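You operate a simulated robot arm through the tools that you are given. There is no shell and no other tool. Be economical: measure what you need, move in short steps, check, and stop when the job is done.

Carry out the task below with a simulated two-armed robot. There is one attempt and no reset: what you move stays moved.

## Task
Put the pink rag on the top of the grey table away on the top of the rusty shelf. Turn the limit knob to 4. Take the middle yellow grit cup and put it on the shelf of the yellow bench. Push the grit drawer shut. Turn the timer knob to 5. Pick up the grit tin with one hand, pass it to the other hand and put it on the top of the wooden table. Take the green spatula and put it on the tray of the silver parts stand. Take the crate card and put it in the red scrap tray. Do these in any order. Set down upright: middle yellow grit cup, grit tin, green spatula, crate card.
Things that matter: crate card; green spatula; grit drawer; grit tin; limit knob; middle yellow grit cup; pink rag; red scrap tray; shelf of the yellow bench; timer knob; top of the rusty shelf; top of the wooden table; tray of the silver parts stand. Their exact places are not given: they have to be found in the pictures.

Only the result counts: the job must be done as asked and must still hold three seconds after the hand-in. Knocking over, shifting, dropping, spilling or breaking anything else fails it.

## Robot
Two 7-joint arms with two-finger parallel grippers on one trunk, on a base that drives. Base frame: it is fixed to the floor where the robot stands at the start and does not move with it; the origin is under the middle of the robot, x ahead of it, y to its left, z up; the surface under the hand at the start is at about z = 0.8. Lengths are in m, angles in degrees, forces in N, time in s.
The left shoulder is at the start at [0.062, 0.199, 1.129], the right one opposite. With the tool pointing down near the work surface each hand reaches from about 0.26 to 0.7 m from the robot's upright axis, wherever it stands, measured 20 degrees to its own side. Places, roughly: crate card [0.5, -4.25, 1]; green spatula (3x3x16 cm) [-1, -2.4, 0.9]; grit drawer [-2.6, -0.3, 0.6]; grit tin [-1.25, 0.25, 0.75]; limit knob [0.3, 0.4, 1]; middle yellow grit cup [-1, 0.25, 0.75]; pink rag (12x9x5 cm) [0.5, 0, 0.8]; red scrap tray (31x23x4 cm) [-4.1, -3.9, 0.4]; shelf of the yellow bench [-1.1, -0.1, 0.3]; timer knob [-2.6, -0.4, 0.8]; top of the rusty shelf [0.6, -1.2, 1]; top of the wooden table [-4.2, -2.9, 0.8]; tray of the silver parts stand (27x20 cm) [-1.94, -2.38, 0.78]. Payload 1.57 kg a hand.
Tool frame (each hand has its own): the origin (TCP) lies between the finger pads and is the grasp point; the fingertips stand 0.03 m ahead of it; z points along the fingers, y is the line along which they close. Largest opening 0.11 m; finger width 0.024, thickness 0.012; the body of the gripper, 0.048 by 0.112 m, starts 0.078 m behind the TCP.
Orientation is that of the tool frame in the base frame, as [roll, pitch, yaw] about the fixed x, y, z axes, in that order (R = Rz(yaw) Ry(pitch) Rx(roll)). With the fingers straight down and closing along the base's y, the tool's x points along the base's -x, its y along +y and its z along -z.

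## Interface
- The arms move only by the tool play_rows. It takes "left_series", "right_series" or both (then of equal length, played together; a hand with none holds still); each is text: rows parted by semicolons, each of 7 numbers parted by spaces: the finger opening in m, from 0 to 0.11, then the shift along the tool's x, y, z in m, then the turn, a rotation vector about the tool's x, y, z in rad. In form: hand dx dy dz wx wy wz; .... A call has 1 to 12 rows; each row shifts and turns the commanded pose from where the row before left it, along the tool's axes as they then stand. A row lasts 0.2 s, in which the tool goes at most 0.05 m and 8.6 degrees; a call with a longer step from one row to the next is refused whole, and so is a gripper value outside its range. A pose out of reach is approached as far as the arm can. The call stops where the force on the tool passes 40 N (or 10 N more than at its start, if that is more) or the arm is blocked; 0.2 s more then pass. The fingers move at their own pace (about 0.072 m/s each) and stop on an object; they squeeze with about 38 N. The grip force told is the motor's: it shows also when the fingers shut on nothing. Time passes only in rows, and 0.2 s behind the last, so rows that do not move let the fingers close. It gives the time, the measured TCP pose, the force on the tool (base axes), the opening and the grip force at its end, in the units of the frame above (readings bear some noise), with the torque about the TCP (base axes, N m) and any sound that the robot's microphone picked up.
- Cameras (640 x 400 px; columns grow to the right, rows downward): "scene" is now at [0.0359, 0.0654, 1.7002]; the picture's right is [1.00, -0.07, -0.00], its down [-0.06, -0.87, -0.48] and it looks along [0.03, 0.48, -0.88] (base axes); focal length 231 px, centre (320, 200). "left" rides on the left gripper at [0.07, -0.016, -0.141] in its tool frame; the picture's right is [0.23, 0.97, 0.00], its down [-0.85, 0.20, -0.48] and it looks along [-0.47, 0.11, 0.88] (tool axes); focal length 222 px, centre (320, 200). "right" rides on the right gripper at [0.07, 0.016, -0.141] in its tool frame; the picture's right is [-0.23, 0.97, 0.00], its down [-0.86, -0.20, -0.48] and it looks along [-0.47, -0.11, 0.88] (tool axes); focal length 222 px, centre (320, 200).
- camera(camera): a new picture of that camera. It takes no simulated time.
- move_column(by): slides the trunk up (or, below 0, down) by that many m; the arms and the scene camera ride with it, the base frame stays. It gives what a move gives, with no picture.
- base_move(legs): drives the robot by 1 to 6 legs, each [ahead, left, turn to the left] in m, m and degrees, along the robot's own axes; the way and the turn of a leg run together, so that a leg with both is an arc; at most 1.5 m and 180 degrees a leg. The arms and the cameras ride along, it lands a little off, and it stops where it bumps. It gives what a move gives.
- pan_tilt(pan, tilt): turns the head with the scene camera to pan (to the left, within 86 degrees either way) and tilt (down, from -29 to 69), counted from straight ahead of the robot. It gives what a move gives.
- locate(camera, pixels): there is no depth. For up to 12 entries [column, row, z] of the newest picture of that camera ("zoom" is the newest enlarged one), the place [x, y] in the base frame at which the ray of that pixel passes the height z, good to about 0.003 m. It takes no simulated time.
- enlarge(camera, box): a new picture of the part [left, top, right, bottom] of that camera's present view, enlarged. It takes no simulated time.
- finish_job(): hands the job in; it is judged then, once.

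Work in short steps. Measure before you move; look again where a grasp or a placing could have gone wrong, and mend it. You have 138 turns and 164 pictures in all, those below and enlarged ones among them. Open the grippers and draw the arms clear of the work before you hand the job in, unless the task says otherwise; then end with one line.

The tools are called after "Request:" as a command line: name --argument value ..., lists and objects as JSON in quotes. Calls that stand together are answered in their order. play_rows: Moves the arms, as the interface text tells. Its arguments: {"type":"object","properties":{"left_series":{"type":"string"},"right_series":{"type":"string"}},"required":[]} The other tools are called the same way: move_column (by) slides the trunk up or down; base_move (legs) drives the base; pan_tilt (pan, tilt) turns the head that bears the scene camera; camera (camera) takes a picture; locate (camera, pixels) gives the place at which the rays of pixels pass given heights; enlarge (camera, box) takes an enlarged picture of a part of a camera's view; finish_job () hands the job in.

At the start:

```text
time: 0.0
left_eef_pos: [0.3033, 0.4715, 1.2679]
left_tool_rot: [-179.9, -0.1, -180.0]
left_contact_force: [0.8, -0.1, 0.0]
left_ft_torque: [0.05, 0.01, 0.0]
left_grip_width: 0.1099
left_grasp_force: 0.0
right_eef_pos: [0.3818, 0.0164, 1.2247]
right_tool_rot: [-179.9, 0.1, -180.0]
right_contact_force: [0.2, 0.5, -0.3]
right_ft_torque: [-0.01, 0.0, -0.02]
right_grip_width: 0.1099
right_grasp_force: 0.1
trunk travel left (down, up): [-0.725, 0.265]
robot x, y, heading: [0.0021, -0.0049, 0.0]
head pan, tilt: [85.9, 61.2]
```

scene: 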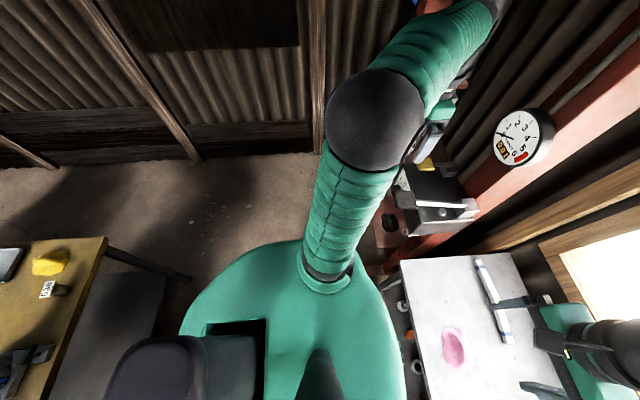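
right: 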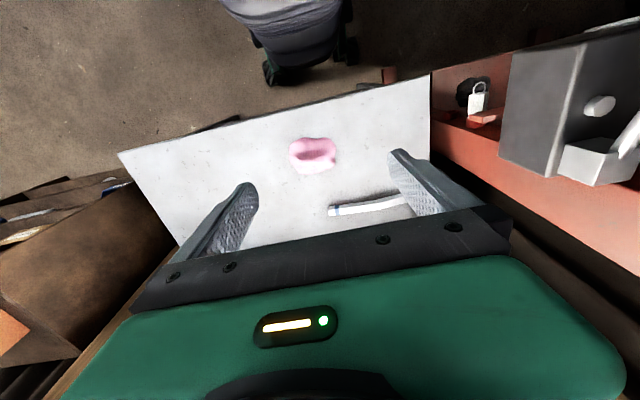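
left: 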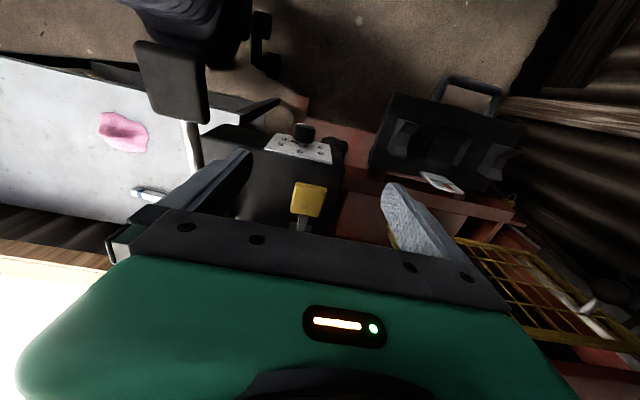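

The right picture shows the pink rag around (313,152) on the grey table. I turn the head ahead to see the table, knob and shelf.

Request:
pan_tilt --pan 20 --tilt 45

Request:
camera --camera "scene"

Request:
locate --camera "right" --pixels '[[313, 152, 0.82], [290, 155, 0.82], [336, 150, 0.82], [313, 138, 0.82], [318, 172, 0.82], [118, 152, 0.8], [430, 75, 0.8]]'

```text
time: 1.4
left_eef_pos: [0.3033, 0.4711, 1.2658]
left_tool_rot: [179.9, 0.1, -180.0]
left_contact_force: [-0.5, 0.3, 0.6]
left_ft_torque: [0.02, 0.01, 0.0]
left_grip_width: 0.1098
left_grasp_force: 0.2
right_eef_pos: [0.3817, 0.0157, 1.2252]
right_tool_rot: [-179.8, 0.1, -180.0]
right_contact_force: [-1.1, -0.3, -0.2]
right_ft_torque: [0.01, 0.01, -0.01]
right_grip_width: 0.1099
right_grasp_force: 0.1
trunk travel left (down, up): [-0.725, 0.265]
robot x, y, heading: [0.0013, 0.0001, 0.3]
head pan, tilt: [20.0, 45.0]
```

```text
160 pictures are left
```

scene: 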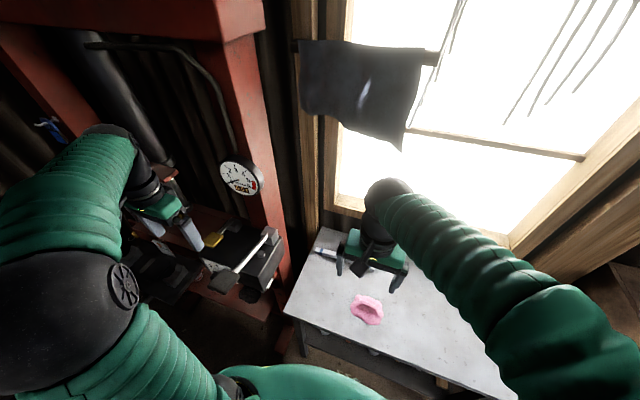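

```text
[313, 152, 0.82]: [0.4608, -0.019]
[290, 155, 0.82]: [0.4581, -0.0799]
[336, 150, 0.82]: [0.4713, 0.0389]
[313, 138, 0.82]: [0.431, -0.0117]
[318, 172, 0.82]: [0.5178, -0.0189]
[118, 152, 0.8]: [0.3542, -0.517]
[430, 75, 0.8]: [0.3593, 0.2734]
```

I look closer at the rag and at the machine beside the left hand.

Request:
enlarge --camera "right" --box '[240, 100, 400, 200]'

Request:
enlarge --camera "scene" --box '[120, 130, 300, 310]'

Request:
enlarge --camera "left" --box '[160, 90, 400, 240]'

```text
4.00 times, centred on (320, 150) of right
```

zoom: 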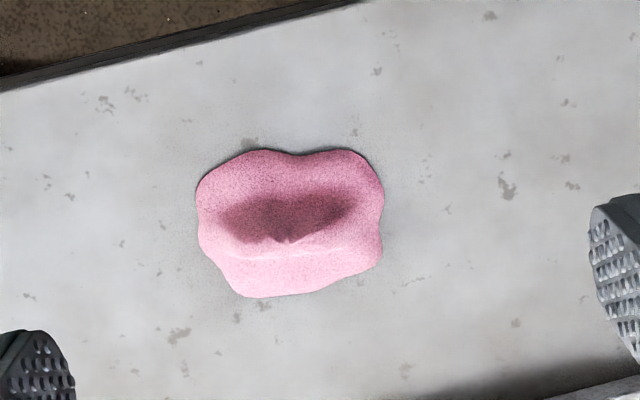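

```text
2.22 times, centred on (210, 220) of scene
```

zoom: 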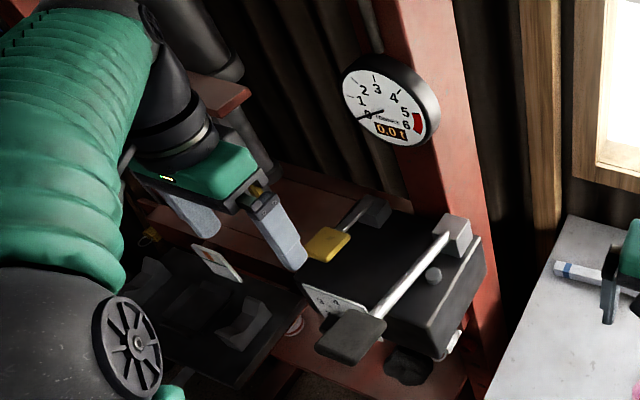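

```text
2.67 times, centred on (280, 165) of left
```

zoom: 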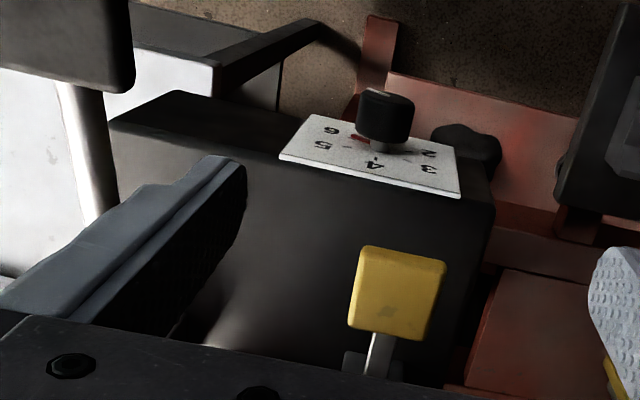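

The rag's 9 cm side lies along x, so I turn the right hand 90° while lowering; I also locate the limit dial in the left picture.

Request:
play_rows --right_series "0.11 0 0 0.025 0 0 0.1428;0.11 0 0 0.025 0 0 0.1428;0.11 0 0 0.025 0 0 0.1428;0.11 0 0 0.025 0 0 0.1428;0.11 0 0 0.025 0 0 0.1428;0.11 0 0 0.025 0 0 0.1428;0.11 0 0 0.025 0 0 0.1428;0.11 0 0 0.02 0 0 0.1428;0.11 0 0 0.02 0 0 0.1428;0.11 0 0 0.02 0 0 0.1428;0.11 0 0 0.02 0 0 0.1428;0.11 -0.012 0.03 0 0 0 0"

Request:
locate --camera "left" --pixels '[[304, 127, 1.03], [304, 127, 1.0], [302, 146, 1.0], [302, 146, 0.98], [277, 133, 1.0], [332, 146, 1.0], [265, 150, 1.0], [332, 164, 1.0], [304, 195, 1.0]]'

Request:
camera --camera "right"

```text
time: 3.7
left_eef_pos: [0.3025, 0.4699, 1.2681]
left_tool_rot: [-180.0, 0.0, 179.9]
left_contact_force: [0.9, 0.5, 0.3]
left_ft_torque: [-0.01, 0.0, 0.01]
left_grip_width: 0.1102
left_grasp_force: 0.0
right_eef_pos: [0.4246, 0.0131, 1.0576]
right_tool_rot: [171.6, -5.5, 92.7]
right_contact_force: [-0.5, -0.7, 0.4]
right_ft_torque: [0.01, -0.01, 0.01]
right_grip_width: 0.1099
right_grasp_force: 0.0
trunk travel left (down, up): [-0.725, 0.265]
robot x, y, heading: [-0.0011, -0.0013, 0.1]
head pan, tilt: [20.0, 45.0]
stopped in row 11 (right hand): the arm was blocked; the commanded pose is now the measured one
```

```text
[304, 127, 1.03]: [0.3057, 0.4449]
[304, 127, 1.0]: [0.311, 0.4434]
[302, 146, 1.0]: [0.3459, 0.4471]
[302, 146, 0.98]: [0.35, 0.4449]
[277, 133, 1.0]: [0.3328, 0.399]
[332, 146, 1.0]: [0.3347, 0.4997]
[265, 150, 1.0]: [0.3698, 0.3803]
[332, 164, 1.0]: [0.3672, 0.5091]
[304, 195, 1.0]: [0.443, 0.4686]
```

```text
156 pictures are left
```

right: 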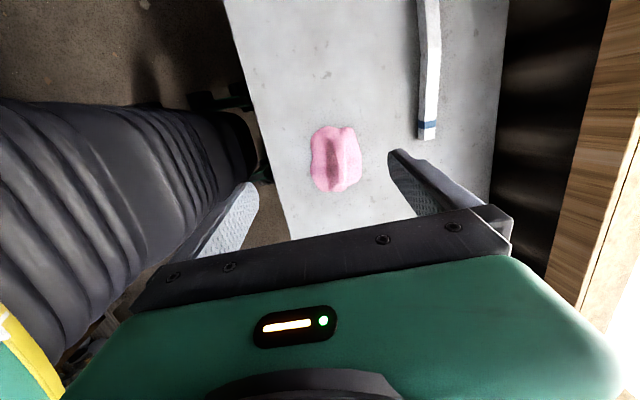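

The wrist stopped near the 90° turn with some tilt (tool z about [0.14,0.10,-0.985]). I shift out over the rag and level it.

Request:
play_rows --right_series "0.11 -0.011 0.016 0 0 0 0;0.11 -0.011 0.016 0 0 0 0;0.11 -0.011 0.016 0 0 0 0;0.11 0 0 0 0.05 -0.03 0;0.11 0 0 0 0.05 -0.03 0;0.11 0 0 0 0.045 -0.03 0"

```text
time: 5.1
left_eef_pos: [0.3032, 0.4709, 1.2691]
left_tool_rot: [180.0, 0.0, -180.0]
left_contact_force: [-0.2, 0.0, 0.4]
left_ft_torque: [0.0, -0.01, 0.01]
left_grip_width: 0.11
left_grasp_force: 0.0
right_eef_pos: [0.4733, -0.0157, 1.0666]
right_tool_rot: [179.7, -0.7, 92.5]
right_contact_force: [-0.3, 0.2, 0.0]
right_ft_torque: [-0.01, 0.02, -0.02]
right_grip_width: 0.1101
right_grasp_force: 0.1
trunk travel left (down, up): [-0.725, 0.265]
robot x, y, heading: [-0.0006, -0.0012, 0.0]
head pan, tilt: [20.0, 45.0]
```

Levelled at (0.473,-0.016). I check the rag's place from here.

Request:
enlarge --camera "right" --box '[240, 80, 400, 180]'

Request:
locate --camera "zoom" --pixels '[[320, 200, 0.81]]'

```text
4.00 times, centred on (320, 130) of right
```

zoom: 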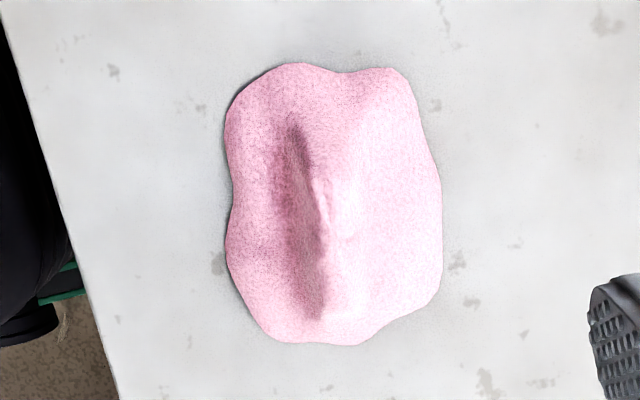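

```text
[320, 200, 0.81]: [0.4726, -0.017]
```

I locate the rag's outline to centre the grip.

Request:
locate --camera "zoom" --pixels '[[226, 205, 0.805], [442, 205, 0.805], [334, 65, 0.805], [334, 345, 0.805], [320, 205, 0.85]]'

```text
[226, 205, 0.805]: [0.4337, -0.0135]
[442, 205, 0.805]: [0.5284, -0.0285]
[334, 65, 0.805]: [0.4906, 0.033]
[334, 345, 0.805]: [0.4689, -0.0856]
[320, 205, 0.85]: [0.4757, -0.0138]
```

The rag's centre is about (0.480,-0.022), 9.5 cm wide; I shift over it and lower to TCP z≈0.84.

Request:
play_rows --right_series "0.11 -0.006 0.007 0 0 0 0;0.11 0 0 0.045 0 0 0;0.11 0 0 0.045 0 0 0;0.11 0 0 0.045 0 0 0;0.11 0 0 0.04 0 0 0;0.11 0 0 0.03 0 0 0;0.11 0 0 0.02 0 0 0;0.11 0 0 0 0 0 0"

Request:
camera --camera "right"

```text
time: 6.9
left_eef_pos: [0.303, 0.4706, 1.2672]
left_tool_rot: [180.0, 0.0, 179.9]
left_contact_force: [-0.4, 0.2, 0.1]
left_ft_torque: [-0.01, 0.01, 0.0]
left_grip_width: 0.1102
left_grasp_force: 0.0
right_eef_pos: [0.4751, -0.0177, 0.8319]
right_tool_rot: [-179.7, -0.1, 93.0]
right_contact_force: [0.1, -1.0, -0.3]
right_ft_torque: [0.01, -0.04, -0.02]
right_grip_width: 0.1104
right_grasp_force: 0.0
trunk travel left (down, up): [-0.725, 0.265]
robot x, y, heading: [0.0017, 0.0023, -0.0]
head pan, tilt: [20.0, 45.0]
```

```text
154 pictures are left
```

right: 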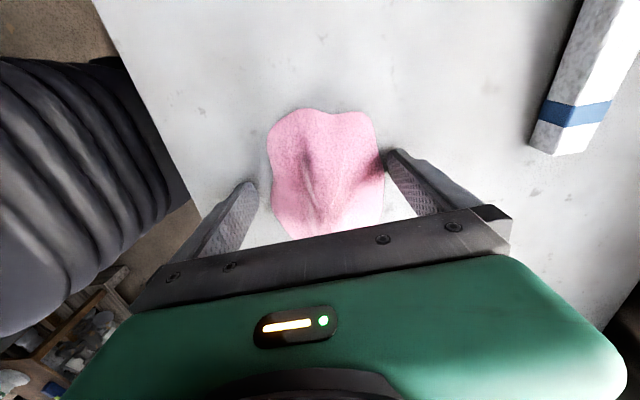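

The fingers straddle the rag; I close and lift.

Request:
play_rows --right_series "0 0 0 0 0 0 0;0 0 0 0 0 0 0;0 0 0 0 0 0 0;0 0 0 0 0 0 0;0 0 0 -0.02 0 0 0;0 0 0 -0.04 0 0 0;0 0 0 -0.045 0 0 0;0 0 0 -0.045 0 0 0;0 0 0 -0.045 0 0 0;0 0 0 -0.045 0 0 0"

Request:
camera --camera "right"

Request:
pan_tilt --pan -45 --tilt 25

Request:
camera --camera "scene"

```text
time: 9.3
left_eef_pos: [0.3025, 0.4703, 1.269]
left_tool_rot: [180.0, 0.0, 180.0]
left_contact_force: [-1.7, 0.0, 0.8]
left_ft_torque: [0.01, -0.03, 0.0]
left_grip_width: 0.1098
left_grasp_force: 0.0
right_eef_pos: [0.4928, -0.068, 1.0685]
right_tool_rot: [-179.1, 0.6, 86.8]
right_contact_force: [0.5, -0.1, -0.2]
right_ft_torque: [-0.02, -0.03, 0.0]
right_grip_width: 0.0229
right_grasp_force: 35.6
trunk travel left (down, up): [-0.725, 0.265]
robot x, y, heading: [-0.0015, -0.0011, 0.1]
head pan, tilt: [20.0, 45.0]
stopped in row 10 (right hand): the arm was blocked; the commanded pose is now the measured one
```

```text
153 pictures are left
```

right: 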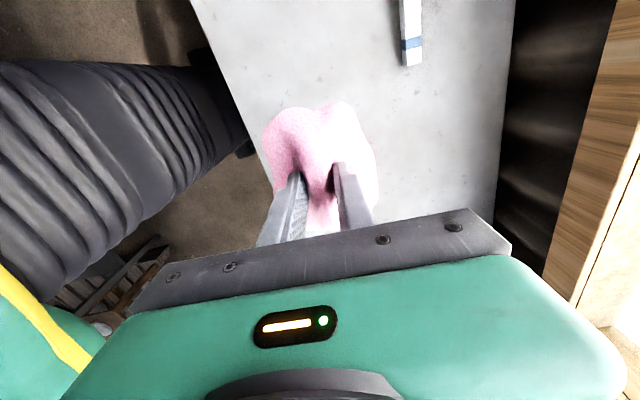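

```text
time: 10.6
left_eef_pos: [0.3021, 0.4707, 1.2681]
left_tool_rot: [180.0, 0.0, -179.9]
left_contact_force: [-0.1, 0.1, 0.4]
left_ft_torque: [-0.01, 0.04, -0.01]
left_grip_width: 0.1099
left_grasp_force: 0.1
right_eef_pos: [0.4937, -0.0675, 1.0687]
right_tool_rot: [-179.0, 0.4, 86.8]
right_contact_force: [-0.3, -0.4, 0.1]
right_ft_torque: [0.01, 0.03, 0.0]
right_grip_width: 0.023
right_grasp_force: 35.7
trunk travel left (down, up): [-0.725, 0.265]
robot x, y, heading: [0.0007, -0.0016, 0.1]
head pan, tilt: [-45.0, 25.0]
```

```text
152 pictures are left
```

scene: 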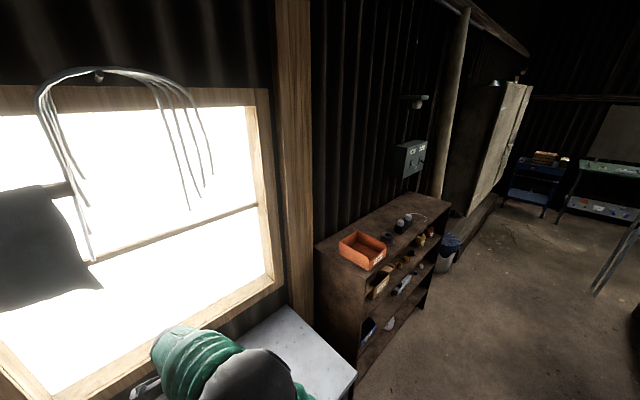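

The rag is held. The rusty shelf's top is at (318–445, 190–290) with an orange bin and bottles on it; I locate it.

Request:
locate --camera "scene" --pixels '[[316, 247, 1.0], [360, 290, 1.0], [452, 205, 1.0], [395, 192, 1.0], [363, 255, 1.0], [388, 240, 1.0], [405, 225, 1.0], [400, 250, 1.0], [372, 215, 1.0], [357, 382, 0.8]]'

Request:
enlarge --camera "scene" --box '[300, 160, 480, 310]'

```text
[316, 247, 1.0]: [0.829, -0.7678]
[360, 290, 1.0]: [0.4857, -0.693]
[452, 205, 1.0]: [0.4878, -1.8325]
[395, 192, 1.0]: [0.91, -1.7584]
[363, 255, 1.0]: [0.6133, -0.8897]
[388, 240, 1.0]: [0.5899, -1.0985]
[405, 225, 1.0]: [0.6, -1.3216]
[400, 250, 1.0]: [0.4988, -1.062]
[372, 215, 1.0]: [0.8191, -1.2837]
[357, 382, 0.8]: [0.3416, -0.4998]
```

```text
2.67 times, centred on (390, 235) of scene
```

zoom: 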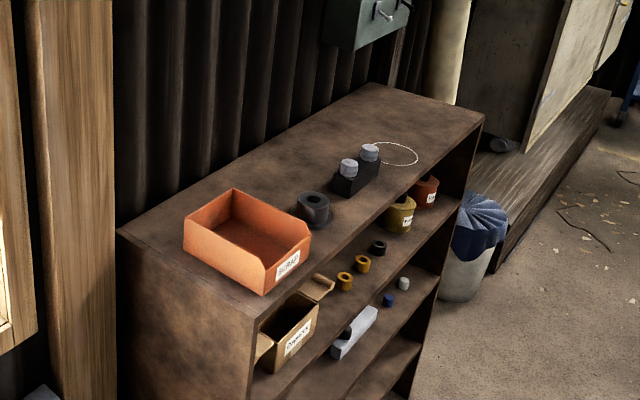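

I locate candidate free spots at the shelf's far end.

Request:
locate --camera "zoom" --pixels '[[420, 160, 1.0], [397, 140, 1.0], [440, 120, 1.0], [375, 84, 1.0], [484, 116, 1.0], [360, 160, 1.0], [300, 165, 1.0], [380, 150, 1.07], [440, 145, 1.0], [360, 150, 1.0]]'

```text
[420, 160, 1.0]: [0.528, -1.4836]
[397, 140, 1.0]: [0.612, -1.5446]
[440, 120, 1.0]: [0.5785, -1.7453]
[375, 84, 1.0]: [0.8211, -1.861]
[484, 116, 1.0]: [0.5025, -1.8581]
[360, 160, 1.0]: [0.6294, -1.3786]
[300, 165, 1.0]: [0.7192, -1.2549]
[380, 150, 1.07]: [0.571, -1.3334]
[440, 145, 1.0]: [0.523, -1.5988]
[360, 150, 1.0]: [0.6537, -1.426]
```

The spot (0.64,-1.71) on the shelf is free. I check the bucket's place on the floor, and raise the column for the drive.

Request:
locate --camera "zoom" --pixels '[[438, 290, 0.0], [458, 303, 0.0], [480, 290, 0.0], [450, 200, 0.35], [505, 230, 0.3], [410, 400, 0.0]]'

Request:
move_column --by 0.2

```text
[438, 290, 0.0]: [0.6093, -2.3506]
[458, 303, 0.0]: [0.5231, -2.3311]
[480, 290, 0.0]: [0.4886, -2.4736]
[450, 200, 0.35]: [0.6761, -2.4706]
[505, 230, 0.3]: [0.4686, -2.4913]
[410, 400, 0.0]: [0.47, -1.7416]
```

```text
time: 12.8
left_eef_pos: [0.3014, 0.4703, 1.4678]
left_tool_rot: [180.0, 0.1, 180.0]
left_contact_force: [0.0, -0.6, 0.7]
left_ft_torque: [0.0, -0.01, -0.01]
left_grip_width: 0.11
left_grasp_force: 0.2
right_eef_pos: [0.4908, -0.0633, 1.2675]
right_tool_rot: [-179.0, 0.6, 87.3]
right_contact_force: [0.4, 0.0, -0.6]
right_ft_torque: [0.04, -0.03, -0.01]
right_grip_width: 0.0228
right_grasp_force: 35.2
trunk travel left (down, up): [-0.925, 0.065]
robot x, y, heading: [-0.0012, 0.002, -0.1]
head pan, tilt: [-45.0, 25.0]
```

The bucket is clear (y≈-2.4). I drive right along the table front.

Request:
base_move --legs '[[0, -0.82, 0], [0, -0.82, 0]]'

Request:
pan_tilt --pan -15 --tilt 45

Request:
camera --camera "scene"

Request:
camera --camera "right"

```text
time: 21.1
left_eef_pos: [0.3025, -1.1518, 1.4671]
left_tool_rot: [-179.8, 0.1, -179.8]
left_contact_force: [0.2, 0.2, -0.2]
left_ft_torque: [0.01, 0.0, 0.01]
left_grip_width: 0.1099
left_grasp_force: 0.1
right_eef_pos: [0.4938, -1.6856, 1.2672]
right_tool_rot: [-179.1, 0.7, 87.6]
right_contact_force: [0.5, 0.5, 0.4]
right_ft_torque: [0.03, 0.0, -0.02]
right_grip_width: 0.0228
right_grasp_force: 35.5
trunk travel left (down, up): [-0.925, 0.065]
robot x, y, heading: [-0.0007, -1.6269, 0.3]
head pan, tilt: [-45.0, 25.0]
```

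```text
time: 22.0
left_eef_pos: [0.3008, -1.156, 1.4676]
left_tool_rot: [179.9, 0.1, -179.8]
left_contact_force: [-1.2, 0.2, -0.3]
left_ft_torque: [0.0, 0.03, -0.02]
left_grip_width: 0.1102
left_grasp_force: 0.1
right_eef_pos: [0.4913, -1.6888, 1.2679]
right_tool_rot: [-179.1, 0.5, 87.6]
right_contact_force: [0.3, -0.6, -1.1]
right_ft_torque: [0.02, -0.01, 0.0]
right_grip_width: 0.0228
right_grasp_force: 35.5
trunk travel left (down, up): [-0.925, 0.065]
robot x, y, heading: [-0.0016, -1.6287, 0.1]
head pan, tilt: [-15.0, 45.0]
```

```text
150 pictures are left
```

scene: 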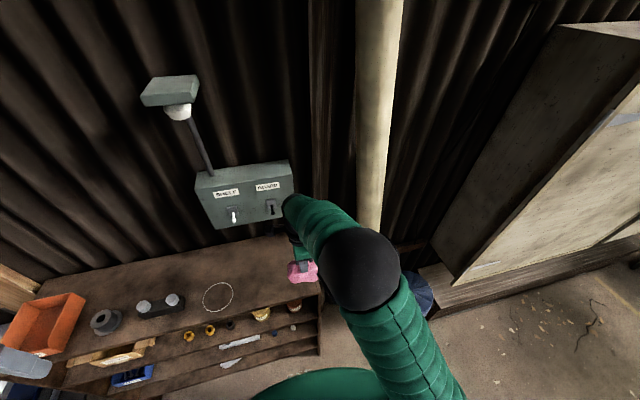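

```text
149 pictures are left
```

right: 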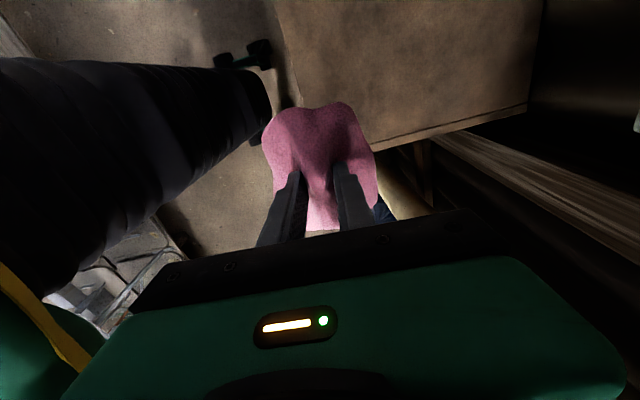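

I locate the shelf's end edge and the ring from both views.

Request:
locate --camera "right" --pixels '[[527, 105, 1.0], [390, 148, 1.0], [273, 0, 1.0], [290, 80, 1.0]]'

Request:
locate --camera "scene" --pixels '[[233, 295, 1.0], [204, 300, 1.0], [218, 284, 1.0], [322, 300, 1.0], [288, 240, 1.0]]'

```text
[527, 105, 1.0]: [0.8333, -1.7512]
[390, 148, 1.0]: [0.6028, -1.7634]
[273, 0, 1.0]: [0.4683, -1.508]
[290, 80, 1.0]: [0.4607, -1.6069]
```

```text
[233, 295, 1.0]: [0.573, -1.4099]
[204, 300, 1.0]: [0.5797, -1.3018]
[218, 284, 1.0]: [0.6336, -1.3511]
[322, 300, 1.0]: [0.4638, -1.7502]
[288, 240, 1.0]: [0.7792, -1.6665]
```

The shelf end is at y≈-1.755 and the ring ends at y≈-1.42, so I aim for (0.63,-1.59). I shift the base and the hand forward.

Request:
base_move --legs '[[0.07, 0.1, 0]]'

Request:
play_rows --right_series "0 0 0.025 0 0 0 0;0 0 0.025 0 0 0 0;0 0 0.02 0 0 0 0"

Request:
camera --camera "right"

```text
time: 23.3
left_eef_pos: [0.3631, -1.1023, 1.4839]
left_tool_rot: [178.3, 0.4, 179.8]
left_contact_force: [0.3, -0.8, 0.3]
left_ft_torque: [0.0, 0.03, -0.01]
left_grip_width: 0.1101
left_grasp_force: 0.0
right_eef_pos: [0.5546, -1.6302, 1.2691]
right_tool_rot: [-179.3, -1.2, 87.0]
right_contact_force: [-0.3, -0.8, -1.2]
right_ft_torque: [0.11, 0.01, -0.01]
right_grip_width: 0.0229
right_grasp_force: 35.8
trunk travel left (down, up): [-0.925, 0.065]
robot x, y, heading: [0.0727, -1.5304, 0.1]
head pan, tilt: [-15.0, 45.0]
```

```text
time: 24.1
left_eef_pos: [0.3699, -1.0833, 1.4764]
left_tool_rot: [179.1, 0.3, 179.7]
left_contact_force: [0.1, -0.9, 0.2]
left_ft_torque: [0.01, 0.03, -0.05]
left_grip_width: 0.1101
left_grasp_force: 0.1
right_eef_pos: [0.6302, -1.6169, 1.2666]
right_tool_rot: [-179.1, -0.2, 87.0]
right_contact_force: [-0.3, -0.7, 0.2]
right_ft_torque: [0.07, 0.0, -0.01]
right_grip_width: 0.0233
right_grasp_force: 35.9
trunk travel left (down, up): [-0.925, 0.065]
robot x, y, heading: [0.073, -1.532, 0.1]
head pan, tilt: [-15.0, 45.0]
```

```text
148 pictures are left
```

right: 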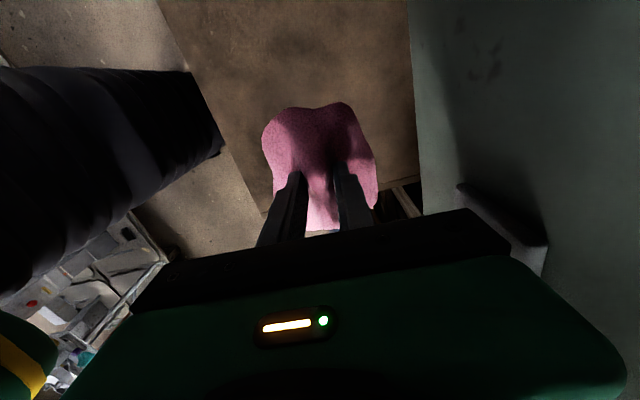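

A grey wall box looks close to the hand's right in the picture; I check from the head.

Request:
camera --camera "scene"

```text
147 pictures are left
```

scene: 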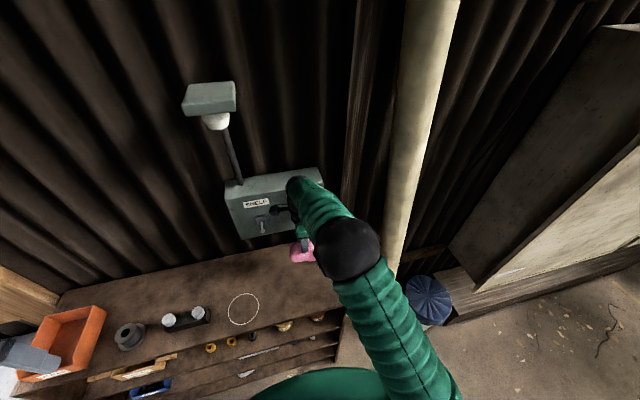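

The wrist is close to the wall switches, so I back off to x≈0.56, which is still well on the shelf, then lower with the column.

Request:
play_rows --right_series "0 0 -0.025 0 0 0 0;0 0 -0.025 0 0 0 0;0 0.02 -0.02 0 0 0 0"

Request:
move_column --by -0.15

Request:
camera --camera "right"

Request:
camera --camera "scene"

```text
time: 24.9
left_eef_pos: [0.3696, -1.0587, 1.4684]
left_tool_rot: [179.9, 0.2, 179.9]
left_contact_force: [-0.6, 0.7, -0.9]
left_ft_torque: [-0.02, -0.02, 0.02]
left_grip_width: 0.1098
left_grasp_force: 0.0
right_eef_pos: [0.5626, -1.5694, 1.2682]
right_tool_rot: [-179.2, 0.5, 87.1]
right_contact_force: [-0.8, 0.7, -0.4]
right_ft_torque: [-0.01, -0.01, 0.01]
right_grip_width: 0.0229
right_grasp_force: 35.5
trunk travel left (down, up): [-0.925, 0.065]
robot x, y, heading: [0.0731, -1.5309, 0.0]
head pan, tilt: [-15.0, 45.0]
```

```text
time: 26.6
left_eef_pos: [0.3714, -1.0606, 1.318]
left_tool_rot: [179.9, 0.2, 179.9]
left_contact_force: [0.3, -0.7, -0.6]
left_ft_torque: [-0.01, 0.0, 0.01]
left_grip_width: 0.11
left_grasp_force: 0.0
right_eef_pos: [0.5647, -1.5736, 1.1186]
right_tool_rot: [-179.1, 0.5, 87.0]
right_contact_force: [-0.2, 0.7, -1.2]
right_ft_torque: [-0.02, 0.02, 0.02]
right_grip_width: 0.0229
right_grasp_force: 35.7
trunk travel left (down, up): [-0.775, 0.215]
robot x, y, heading: [0.0732, -1.5326, -0.1]
head pan, tilt: [-15.0, 45.0]
```

```text
146 pictures are left
```

right: 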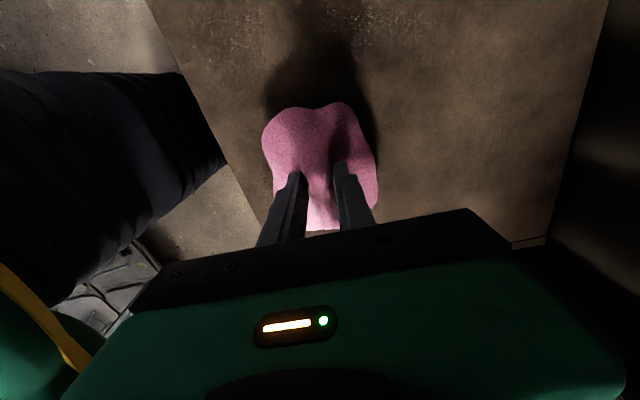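

```text
145 pictures are left
```

scene: 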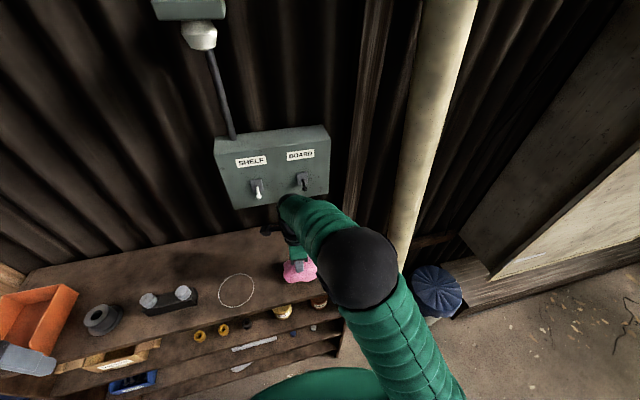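

The rag is over the shelf with margin. I lower by arm in small steps until contact.

Request:
play_rows --right_series "0 0 0 0.03 0 0 0;0 0 0 0.025 0 0 0;0 0 0 0.01 0 0 0;0 0 0 0.008 0 0 0;0 0 0 0.008 0 0 0;0 0 0 0.006 0 0 0"

Request:
camera --camera "right"

```text
time: 27.1
left_eef_pos: [0.3697, -1.0782, 1.325]
left_tool_rot: [179.2, 0.3, 179.8]
left_contact_force: [-0.5, 0.7, -0.1]
left_ft_torque: [0.01, -0.01, 0.01]
left_grip_width: 0.1102
left_grasp_force: 0.0
right_eef_pos: [0.5654, -1.5866, 1.0976]
right_tool_rot: [-179.7, -0.5, 87.0]
right_contact_force: [-1.6, -2.6, 7.3]
right_ft_torque: [-0.52, -0.16, -0.2]
right_grip_width: 0.0231
right_grasp_force: 35.8
trunk travel left (down, up): [-0.775, 0.215]
robot x, y, heading: [0.072, -1.5356, -0.0]
head pan, tilt: [-15.0, 45.0]
stopped in row 2 (right hand): the force on the tool passed its limit at 77 N (the readings are from after the stop); the commanded pose is now the measured one
```

```text
144 pictures are left
```

right: 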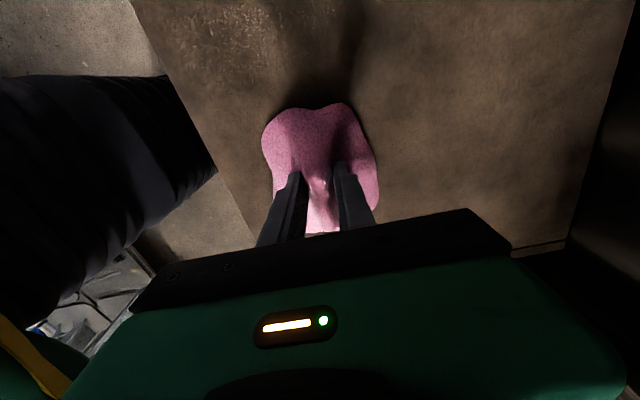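

Contact with the shelf (top at about z≈1.06). I open and then raise.

Request:
play_rows --right_series "0.02 0 0 0 0 0 0;0.04 0 0 0 0 0 0;0.06 0 0 0 0 0 0;0.09 0 0 0 0 0 0;0.11 0 0 0 0 0 0;0.11 0 0 0 0 0 0;0.11 0 0 -0.02 0 0 0"

Request:
move_column --by 0.15

Request:
camera --camera "right"

```text
time: 28.7
left_eef_pos: [0.372, -1.072, 1.3218]
left_tool_rot: [179.6, 0.1, 179.7]
left_contact_force: [-0.1, -0.1, -0.4]
left_ft_torque: [0.0, 0.01, 0.01]
left_grip_width: 0.11
left_grasp_force: 0.2
right_eef_pos: [0.5666, -1.5834, 1.1143]
right_tool_rot: [-179.5, -0.3, 86.9]
right_contact_force: [0.4, -0.3, 0.0]
right_ft_torque: [0.02, 0.01, -0.02]
right_grip_width: 0.1097
right_grasp_force: 0.1
trunk travel left (down, up): [-0.775, 0.215]
robot x, y, heading: [0.0704, -1.5349, -0.0]
head pan, tilt: [-15.0, 45.0]
```

```text
time: 30.4
left_eef_pos: [0.3723, -1.0721, 1.4722]
left_tool_rot: [179.5, 0.2, 179.8]
left_contact_force: [-0.3, -0.6, -0.3]
left_ft_torque: [-0.01, 0.01, 0.03]
left_grip_width: 0.1101
left_grasp_force: 0.0
right_eef_pos: [0.5661, -1.5792, 1.2669]
right_tool_rot: [-179.5, -0.2, 87.0]
right_contact_force: [0.3, 0.2, 0.0]
right_ft_torque: [-0.03, 0.01, 0.03]
right_grip_width: 0.11
right_grasp_force: 0.1
trunk travel left (down, up): [-0.925, 0.065]
robot x, y, heading: [0.0732, -1.5309, 0.2]
head pan, tilt: [-15.0, 45.0]
```

```text
143 pictures are left
```

right: 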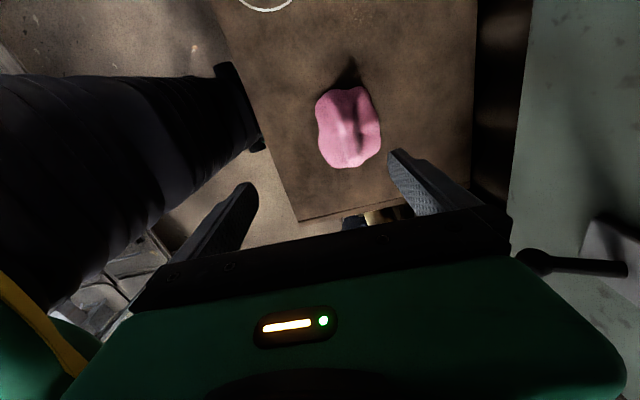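

The rag lies on the shelf. I back away from the wall and look toward the spatula area behind right.

Request:
base_move --legs '[[-0.35, 0, 0], [0, 0, -90]]'

Request:
pan_tilt --pan -40 --tilt 30

Request:
camera --camera "scene"

Request:
pan_tilt --pan 20 --tilt 20

Request:
camera --camera "scene"

```text
time: 36.5
left_eef_pos: [0.1807, -1.8453, 1.4722]
left_tool_rot: [179.5, 0.2, 88.1]
left_contact_force: [-0.6, -0.5, 0.7]
left_ft_torque: [0.02, -0.03, 0.02]
left_grip_width: 0.1102
left_grasp_force: 0.1
right_eef_pos: [-0.334, -2.0253, 1.2667]
right_tool_rot: [-179.5, -0.2, -4.6]
right_contact_force: [0.1, -0.1, -0.1]
right_ft_torque: [0.0, -0.01, -0.01]
right_grip_width: 0.11
right_grasp_force: 0.0
trunk travel left (down, up): [-0.925, 0.065]
robot x, y, heading: [-0.2718, -1.5333, -91.5]
head pan, tilt: [-15.0, 45.0]
```

```text
time: 37.4
left_eef_pos: [0.1793, -1.8455, 1.4747]
left_tool_rot: [179.4, 0.3, 88.1]
left_contact_force: [0.2, -0.5, 1.1]
left_ft_torque: [-0.01, 0.0, 0.03]
left_grip_width: 0.1101
left_grasp_force: 0.0
right_eef_pos: [-0.3355, -2.0238, 1.2675]
right_tool_rot: [-179.6, -0.4, -4.6]
right_contact_force: [-1.0, 0.3, 0.9]
right_ft_torque: [-0.01, -0.01, 0.02]
right_grip_width: 0.1102
right_grasp_force: 0.0
trunk travel left (down, up): [-0.925, 0.065]
robot x, y, heading: [-0.2703, -1.534, -91.9]
head pan, tilt: [-40.0, 30.0]
```

```text
142 pictures are left
```

scene: 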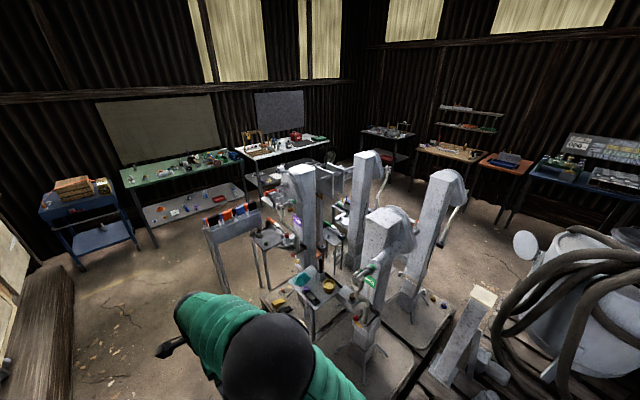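

```text
time: 38.7
left_eef_pos: [0.1789, -1.8446, 1.4743]
left_tool_rot: [179.5, 0.2, 88.1]
left_contact_force: [0.0, -0.9, -0.2]
left_ft_torque: [-0.01, 0.01, 0.0]
left_grip_width: 0.1099
left_grasp_force: 0.0
right_eef_pos: [-0.3353, -2.024, 1.2671]
right_tool_rot: [-179.7, -0.4, -4.6]
right_contact_force: [1.1, 0.4, -0.2]
right_ft_torque: [0.01, 0.02, 0.02]
right_grip_width: 0.11
right_grasp_force: 0.1
trunk travel left (down, up): [-0.925, 0.065]
robot x, y, heading: [-0.2683, -1.5302, -91.7]
head pan, tilt: [20.0, 20.0]
```

```text
141 pictures are left
```

scene: 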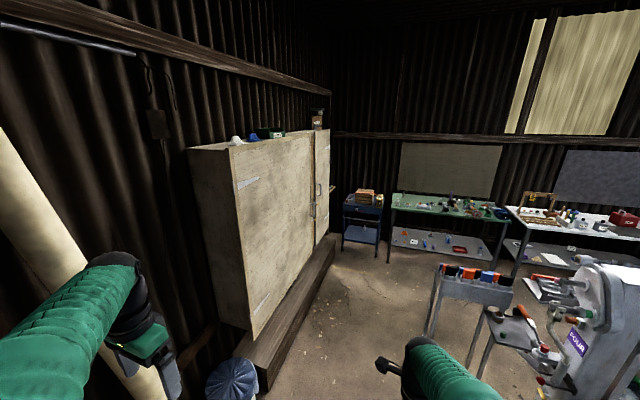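

I enlarge the machine cluster and the card's spot (blue table, left back).

Request:
enlarge --camera "scene" --box '[310, 170, 420, 270]'

Request:
pan_tilt --pan -40 --tilt 35

Request:
enlarge --camera "scene" --box '[200, 150, 420, 330]'

Request:
enlarge --camera "scene" --box '[380, 100, 640, 300]'

```text
4.00 times, centred on (365, 220) of scene
```

zoom: 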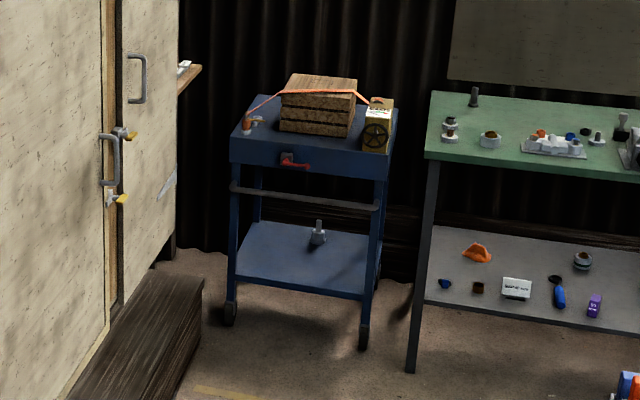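

```text
time: 40.0
left_eef_pos: [0.1793, -1.8454, 1.4731]
left_tool_rot: [179.5, 0.2, 88.0]
left_contact_force: [-1.1, -0.3, 0.1]
left_ft_torque: [0.03, 0.04, 0.03]
left_grip_width: 0.1101
left_grasp_force: 0.1
right_eef_pos: [-0.3336, -2.0227, 1.2672]
right_tool_rot: [-179.5, -0.2, -4.6]
right_contact_force: [0.4, 0.2, 0.3]
right_ft_torque: [0.0, -0.03, 0.01]
right_grip_width: 0.11
right_grasp_force: 0.0
trunk travel left (down, up): [-0.925, 0.065]
robot x, y, heading: [-0.2751, -1.5362, -91.5]
head pan, tilt: [-40.0, 35.0]
```

```text
2.22 times, centred on (310, 240) of scene
```

zoom: 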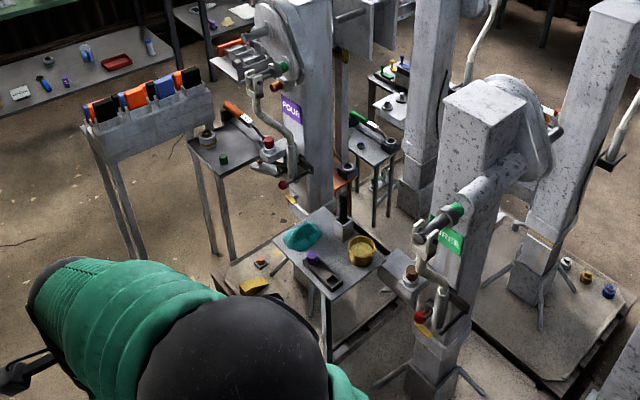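

```text
2.00 times, centred on (510, 200) of scene
```

zoom: 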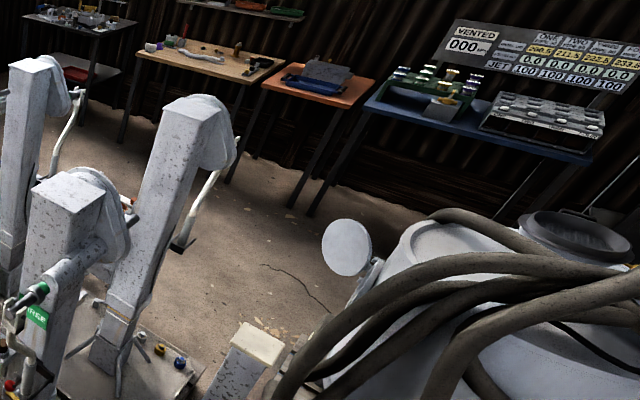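

I take a plain picture at this pan to locate the candidates.

Request:
camera --camera "scene"

Request:
locate --camera "scene" --pixels '[[233, 204, 0.9], [368, 247, 0.9], [276, 215, 0.78], [314, 262, 0.78], [330, 206, 0.78], [340, 200, 0.78], [229, 200, 0.9], [366, 248, 0.8]]'

```text
137 pictures are left
```

scene: 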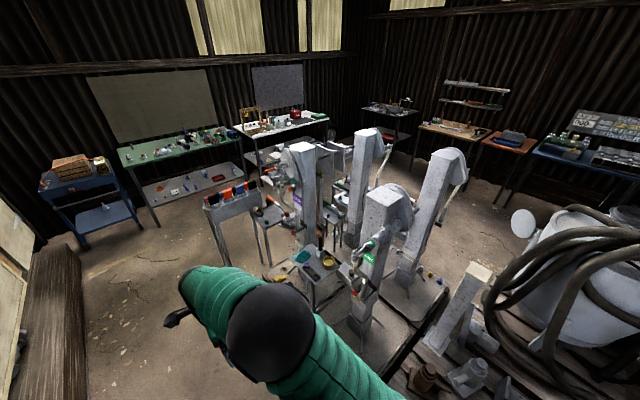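

```text
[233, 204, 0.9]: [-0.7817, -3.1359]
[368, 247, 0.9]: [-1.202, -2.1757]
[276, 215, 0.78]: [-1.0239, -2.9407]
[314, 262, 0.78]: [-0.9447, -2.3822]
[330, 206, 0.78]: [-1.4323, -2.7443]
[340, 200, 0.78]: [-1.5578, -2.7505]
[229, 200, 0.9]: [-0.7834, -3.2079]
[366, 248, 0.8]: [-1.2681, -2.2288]
```

I zoom in on the front stand and the green-handled item.

Request:
enlarge --camera "scene" --box '[280, 225, 400, 300]'

Request:
enlarge --camera "scene" --box '[190, 160, 350, 260]'

```text
5.33 times, centred on (340, 262) of scene
```

zoom: 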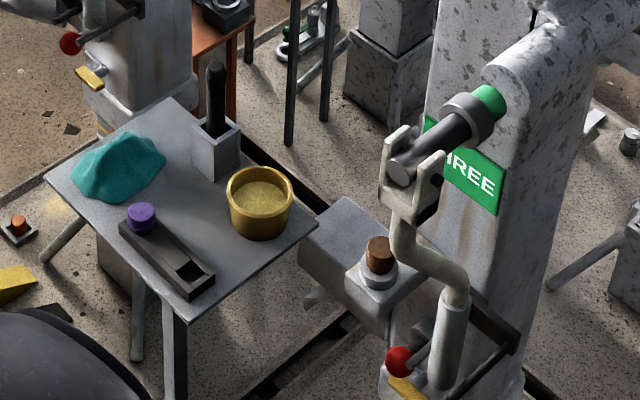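

```text
4.00 times, centred on (270, 210) of scene
```

zoom: 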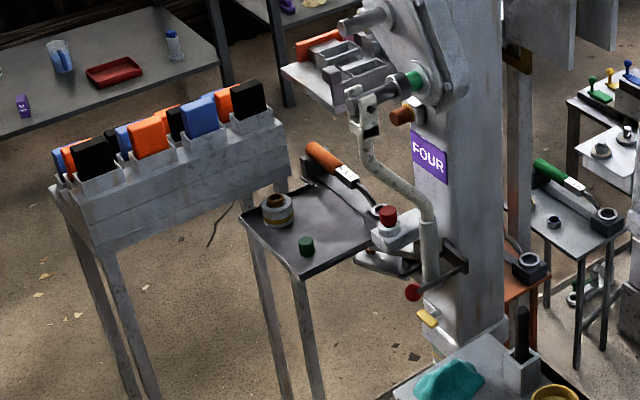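

The front stand carries a grey holder with an upright dark handle (zoom (215,100)), about where the spatula should be. I locate it and the stand's edges.

Request:
locate --camera "scene" --pixels '[[320, 238, 0.98], [320, 243, 0.92], [320, 248, 0.88], [320, 256, 0.8], [290, 262, 0.8], [314, 283, 0.8], [337, 268, 0.8], [312, 244, 0.8], [309, 260, 0.8], [358, 268, 0.75]]'

Request:
pan_tilt --pan -80 --tilt 40

Request:
camera --camera "scene"

```text
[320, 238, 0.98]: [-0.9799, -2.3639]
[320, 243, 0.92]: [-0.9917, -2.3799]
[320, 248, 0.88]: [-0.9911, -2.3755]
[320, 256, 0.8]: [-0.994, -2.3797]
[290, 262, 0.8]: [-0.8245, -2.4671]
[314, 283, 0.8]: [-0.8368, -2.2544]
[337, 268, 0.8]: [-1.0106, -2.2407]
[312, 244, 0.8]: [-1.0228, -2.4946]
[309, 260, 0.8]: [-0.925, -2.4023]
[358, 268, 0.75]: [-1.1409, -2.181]
```

```text
time: 41.1
left_eef_pos: [0.1783, -1.8443, 1.4737]
left_tool_rot: [179.4, 0.2, 88.1]
left_contact_force: [-0.4, -0.5, 0.1]
left_ft_torque: [0.04, -0.03, 0.0]
left_grip_width: 0.11
left_grasp_force: 0.0
right_eef_pos: [-0.3344, -2.025, 1.2662]
right_tool_rot: [-179.5, -0.3, -4.6]
right_contact_force: [0.1, -0.2, 0.3]
right_ft_torque: [-0.03, 0.01, 0.02]
right_grip_width: 0.1099
right_grasp_force: 0.0
trunk travel left (down, up): [-0.925, 0.065]
robot x, y, heading: [-0.2708, -1.5322, -91.7]
head pan, tilt: [-80.0, 40.0]
```

```text
134 pictures are left
```

scene: 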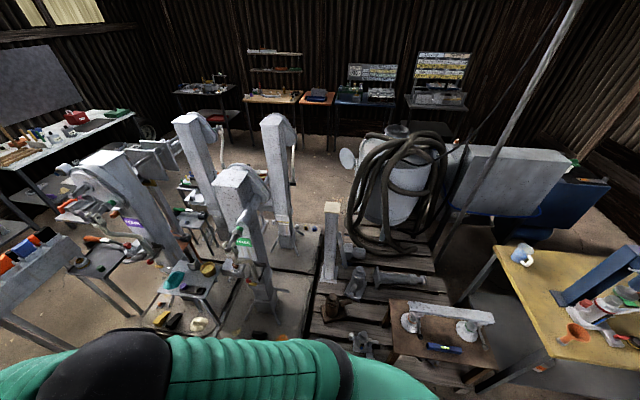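

Spatula at about (-0.99,-2.38). I check the floor near the stand for room to stand in front of it from +x.

Request:
locate --camera "scene" --pixels '[[138, 318, 0.0], [170, 322, 0.0], [200, 326, 0.0], [260, 335, 0.0], [310, 335, 0.0], [15, 318, 0.0], [140, 318, 0.0], [310, 300, 0.0]]'

Request:
enlarge --camera "scene" --box '[120, 180, 320, 340]'

```text
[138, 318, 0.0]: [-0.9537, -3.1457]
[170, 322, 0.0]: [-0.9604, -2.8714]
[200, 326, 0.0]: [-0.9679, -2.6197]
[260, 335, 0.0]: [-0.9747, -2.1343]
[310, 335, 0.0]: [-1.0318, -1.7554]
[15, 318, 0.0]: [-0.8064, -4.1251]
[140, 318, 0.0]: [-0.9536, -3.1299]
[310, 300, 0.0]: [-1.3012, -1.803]
```

```text
2.50 times, centred on (220, 260) of scene
```

zoom: 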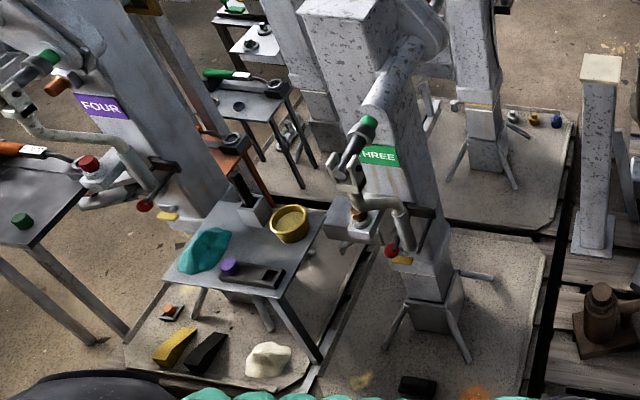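

The floor in front of the stand (x>-0.9) is clear. I turn the right wrist back to neutral, then drive to face the stand from +x.

Request:
play_rows --right_series "0.11 0 -0.01 0 0 0 -0.142;0.11 0 -0.01 0 0 0 -0.142;0.11 0 -0.01 0 0 0 -0.142;0.11 0 0 0 0 0 -0.142;0.11 0 0 0 0 0 -0.142;0.11 0 0 0 0 0 -0.142;0.11 0 0 0 0 0 -0.142;0.11 0 0 0 0 0 -0.142;0.11 0 0 0 0 0 -0.142;0.11 0 0 0 0 0 -0.142;0.11 0 0 0 0 0 -0.142"

Request:
base_move --legs '[[0.92, -0.06, 0], [0, 0, -88.5]]'

Request:
pan_tilt --pan 0 --tilt 45

Request:
camera --camera "scene"

```text
time: 43.5
left_eef_pos: [0.1786, -1.8455, 1.4733]
left_tool_rot: [179.5, 0.2, 88.1]
left_contact_force: [-0.2, 0.2, -0.5]
left_ft_torque: [0.01, 0.03, 0.04]
left_grip_width: 0.1099
left_grasp_force: 0.1
right_eef_pos: [-0.3382, -1.9947, 1.2672]
right_tool_rot: [179.7, -0.4, 85.2]
right_contact_force: [-0.1, -1.3, 1.0]
right_ft_torque: [0.0, 0.01, 0.01]
right_grip_width: 0.1102
right_grasp_force: 0.1
trunk travel left (down, up): [-0.925, 0.065]
robot x, y, heading: [-0.2712, -1.5332, -91.4]
head pan, tilt: [-80.0, 40.0]
```

```text
time: 52.1
left_eef_pos: [-0.6749, -2.901, 1.4733]
left_tool_rot: [179.5, 0.4, -1.7]
left_contact_force: [-0.1, -0.1, -0.6]
left_ft_torque: [0.0, 0.0, -0.01]
left_grip_width: 0.11
left_grasp_force: 0.2
right_eef_pos: [-0.8256, -2.3862, 1.2674]
right_tool_rot: [179.6, -0.4, -4.8]
right_contact_force: [0.0, -0.8, -0.8]
right_ft_torque: [0.03, 0.03, 0.01]
right_grip_width: 0.1101
right_grasp_force: 0.0
trunk travel left (down, up): [-0.925, 0.065]
robot x, y, heading: [-0.363, -2.4512, 178.5]
head pan, tilt: [-80.0, 40.0]
```

```text
time: 53.6
left_eef_pos: [-0.6727, -2.9007, 1.4723]
left_tool_rot: [179.5, 0.3, -1.8]
left_contact_force: [0.8, -0.2, -0.3]
left_ft_torque: [-0.02, 0.02, 0.02]
left_grip_width: 0.1099
left_grasp_force: 0.0
right_eef_pos: [-0.8255, -2.3859, 1.2672]
right_tool_rot: [179.7, -0.3, -4.8]
right_contact_force: [0.4, -0.9, -1.1]
right_ft_torque: [-0.01, -0.02, 0.0]
right_grip_width: 0.1098
right_grasp_force: 0.1
trunk travel left (down, up): [-0.925, 0.065]
robot x, y, heading: [-0.3639, -2.4499, 178.4]
head pan, tilt: [0.0, 45.0]
```

```text
132 pictures are left
```

scene: 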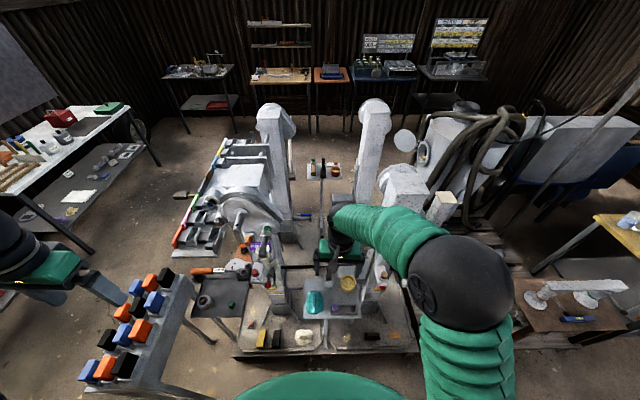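

I zoom on the stand and the tray beyond, and use the right wrist camera on the spatula.

Request:
enlarge --camera "scene" --box '[260, 140, 400, 330]'

Request:
camera --camera "right"

```text
2.11 times, centred on (330, 235) of scene
```

zoom: 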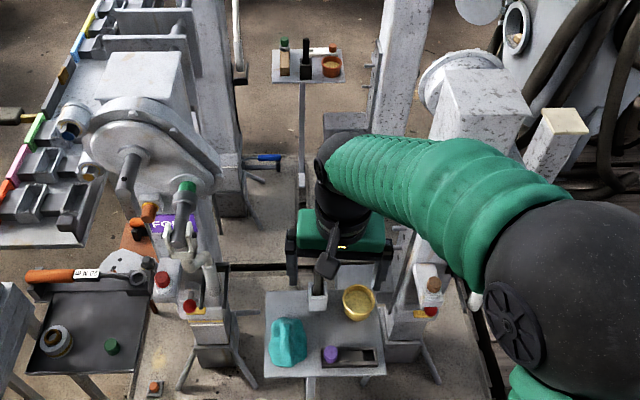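

```text
130 pictures are left
```

right: 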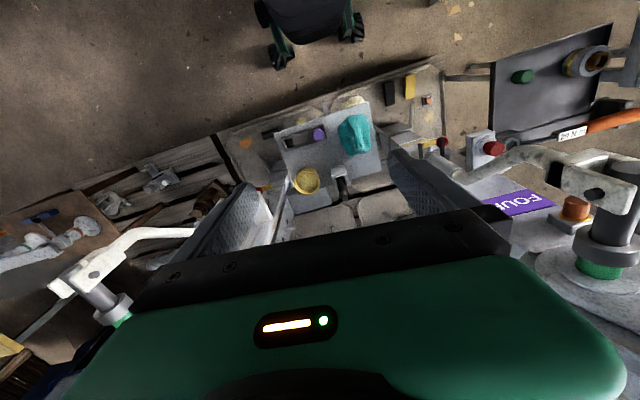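

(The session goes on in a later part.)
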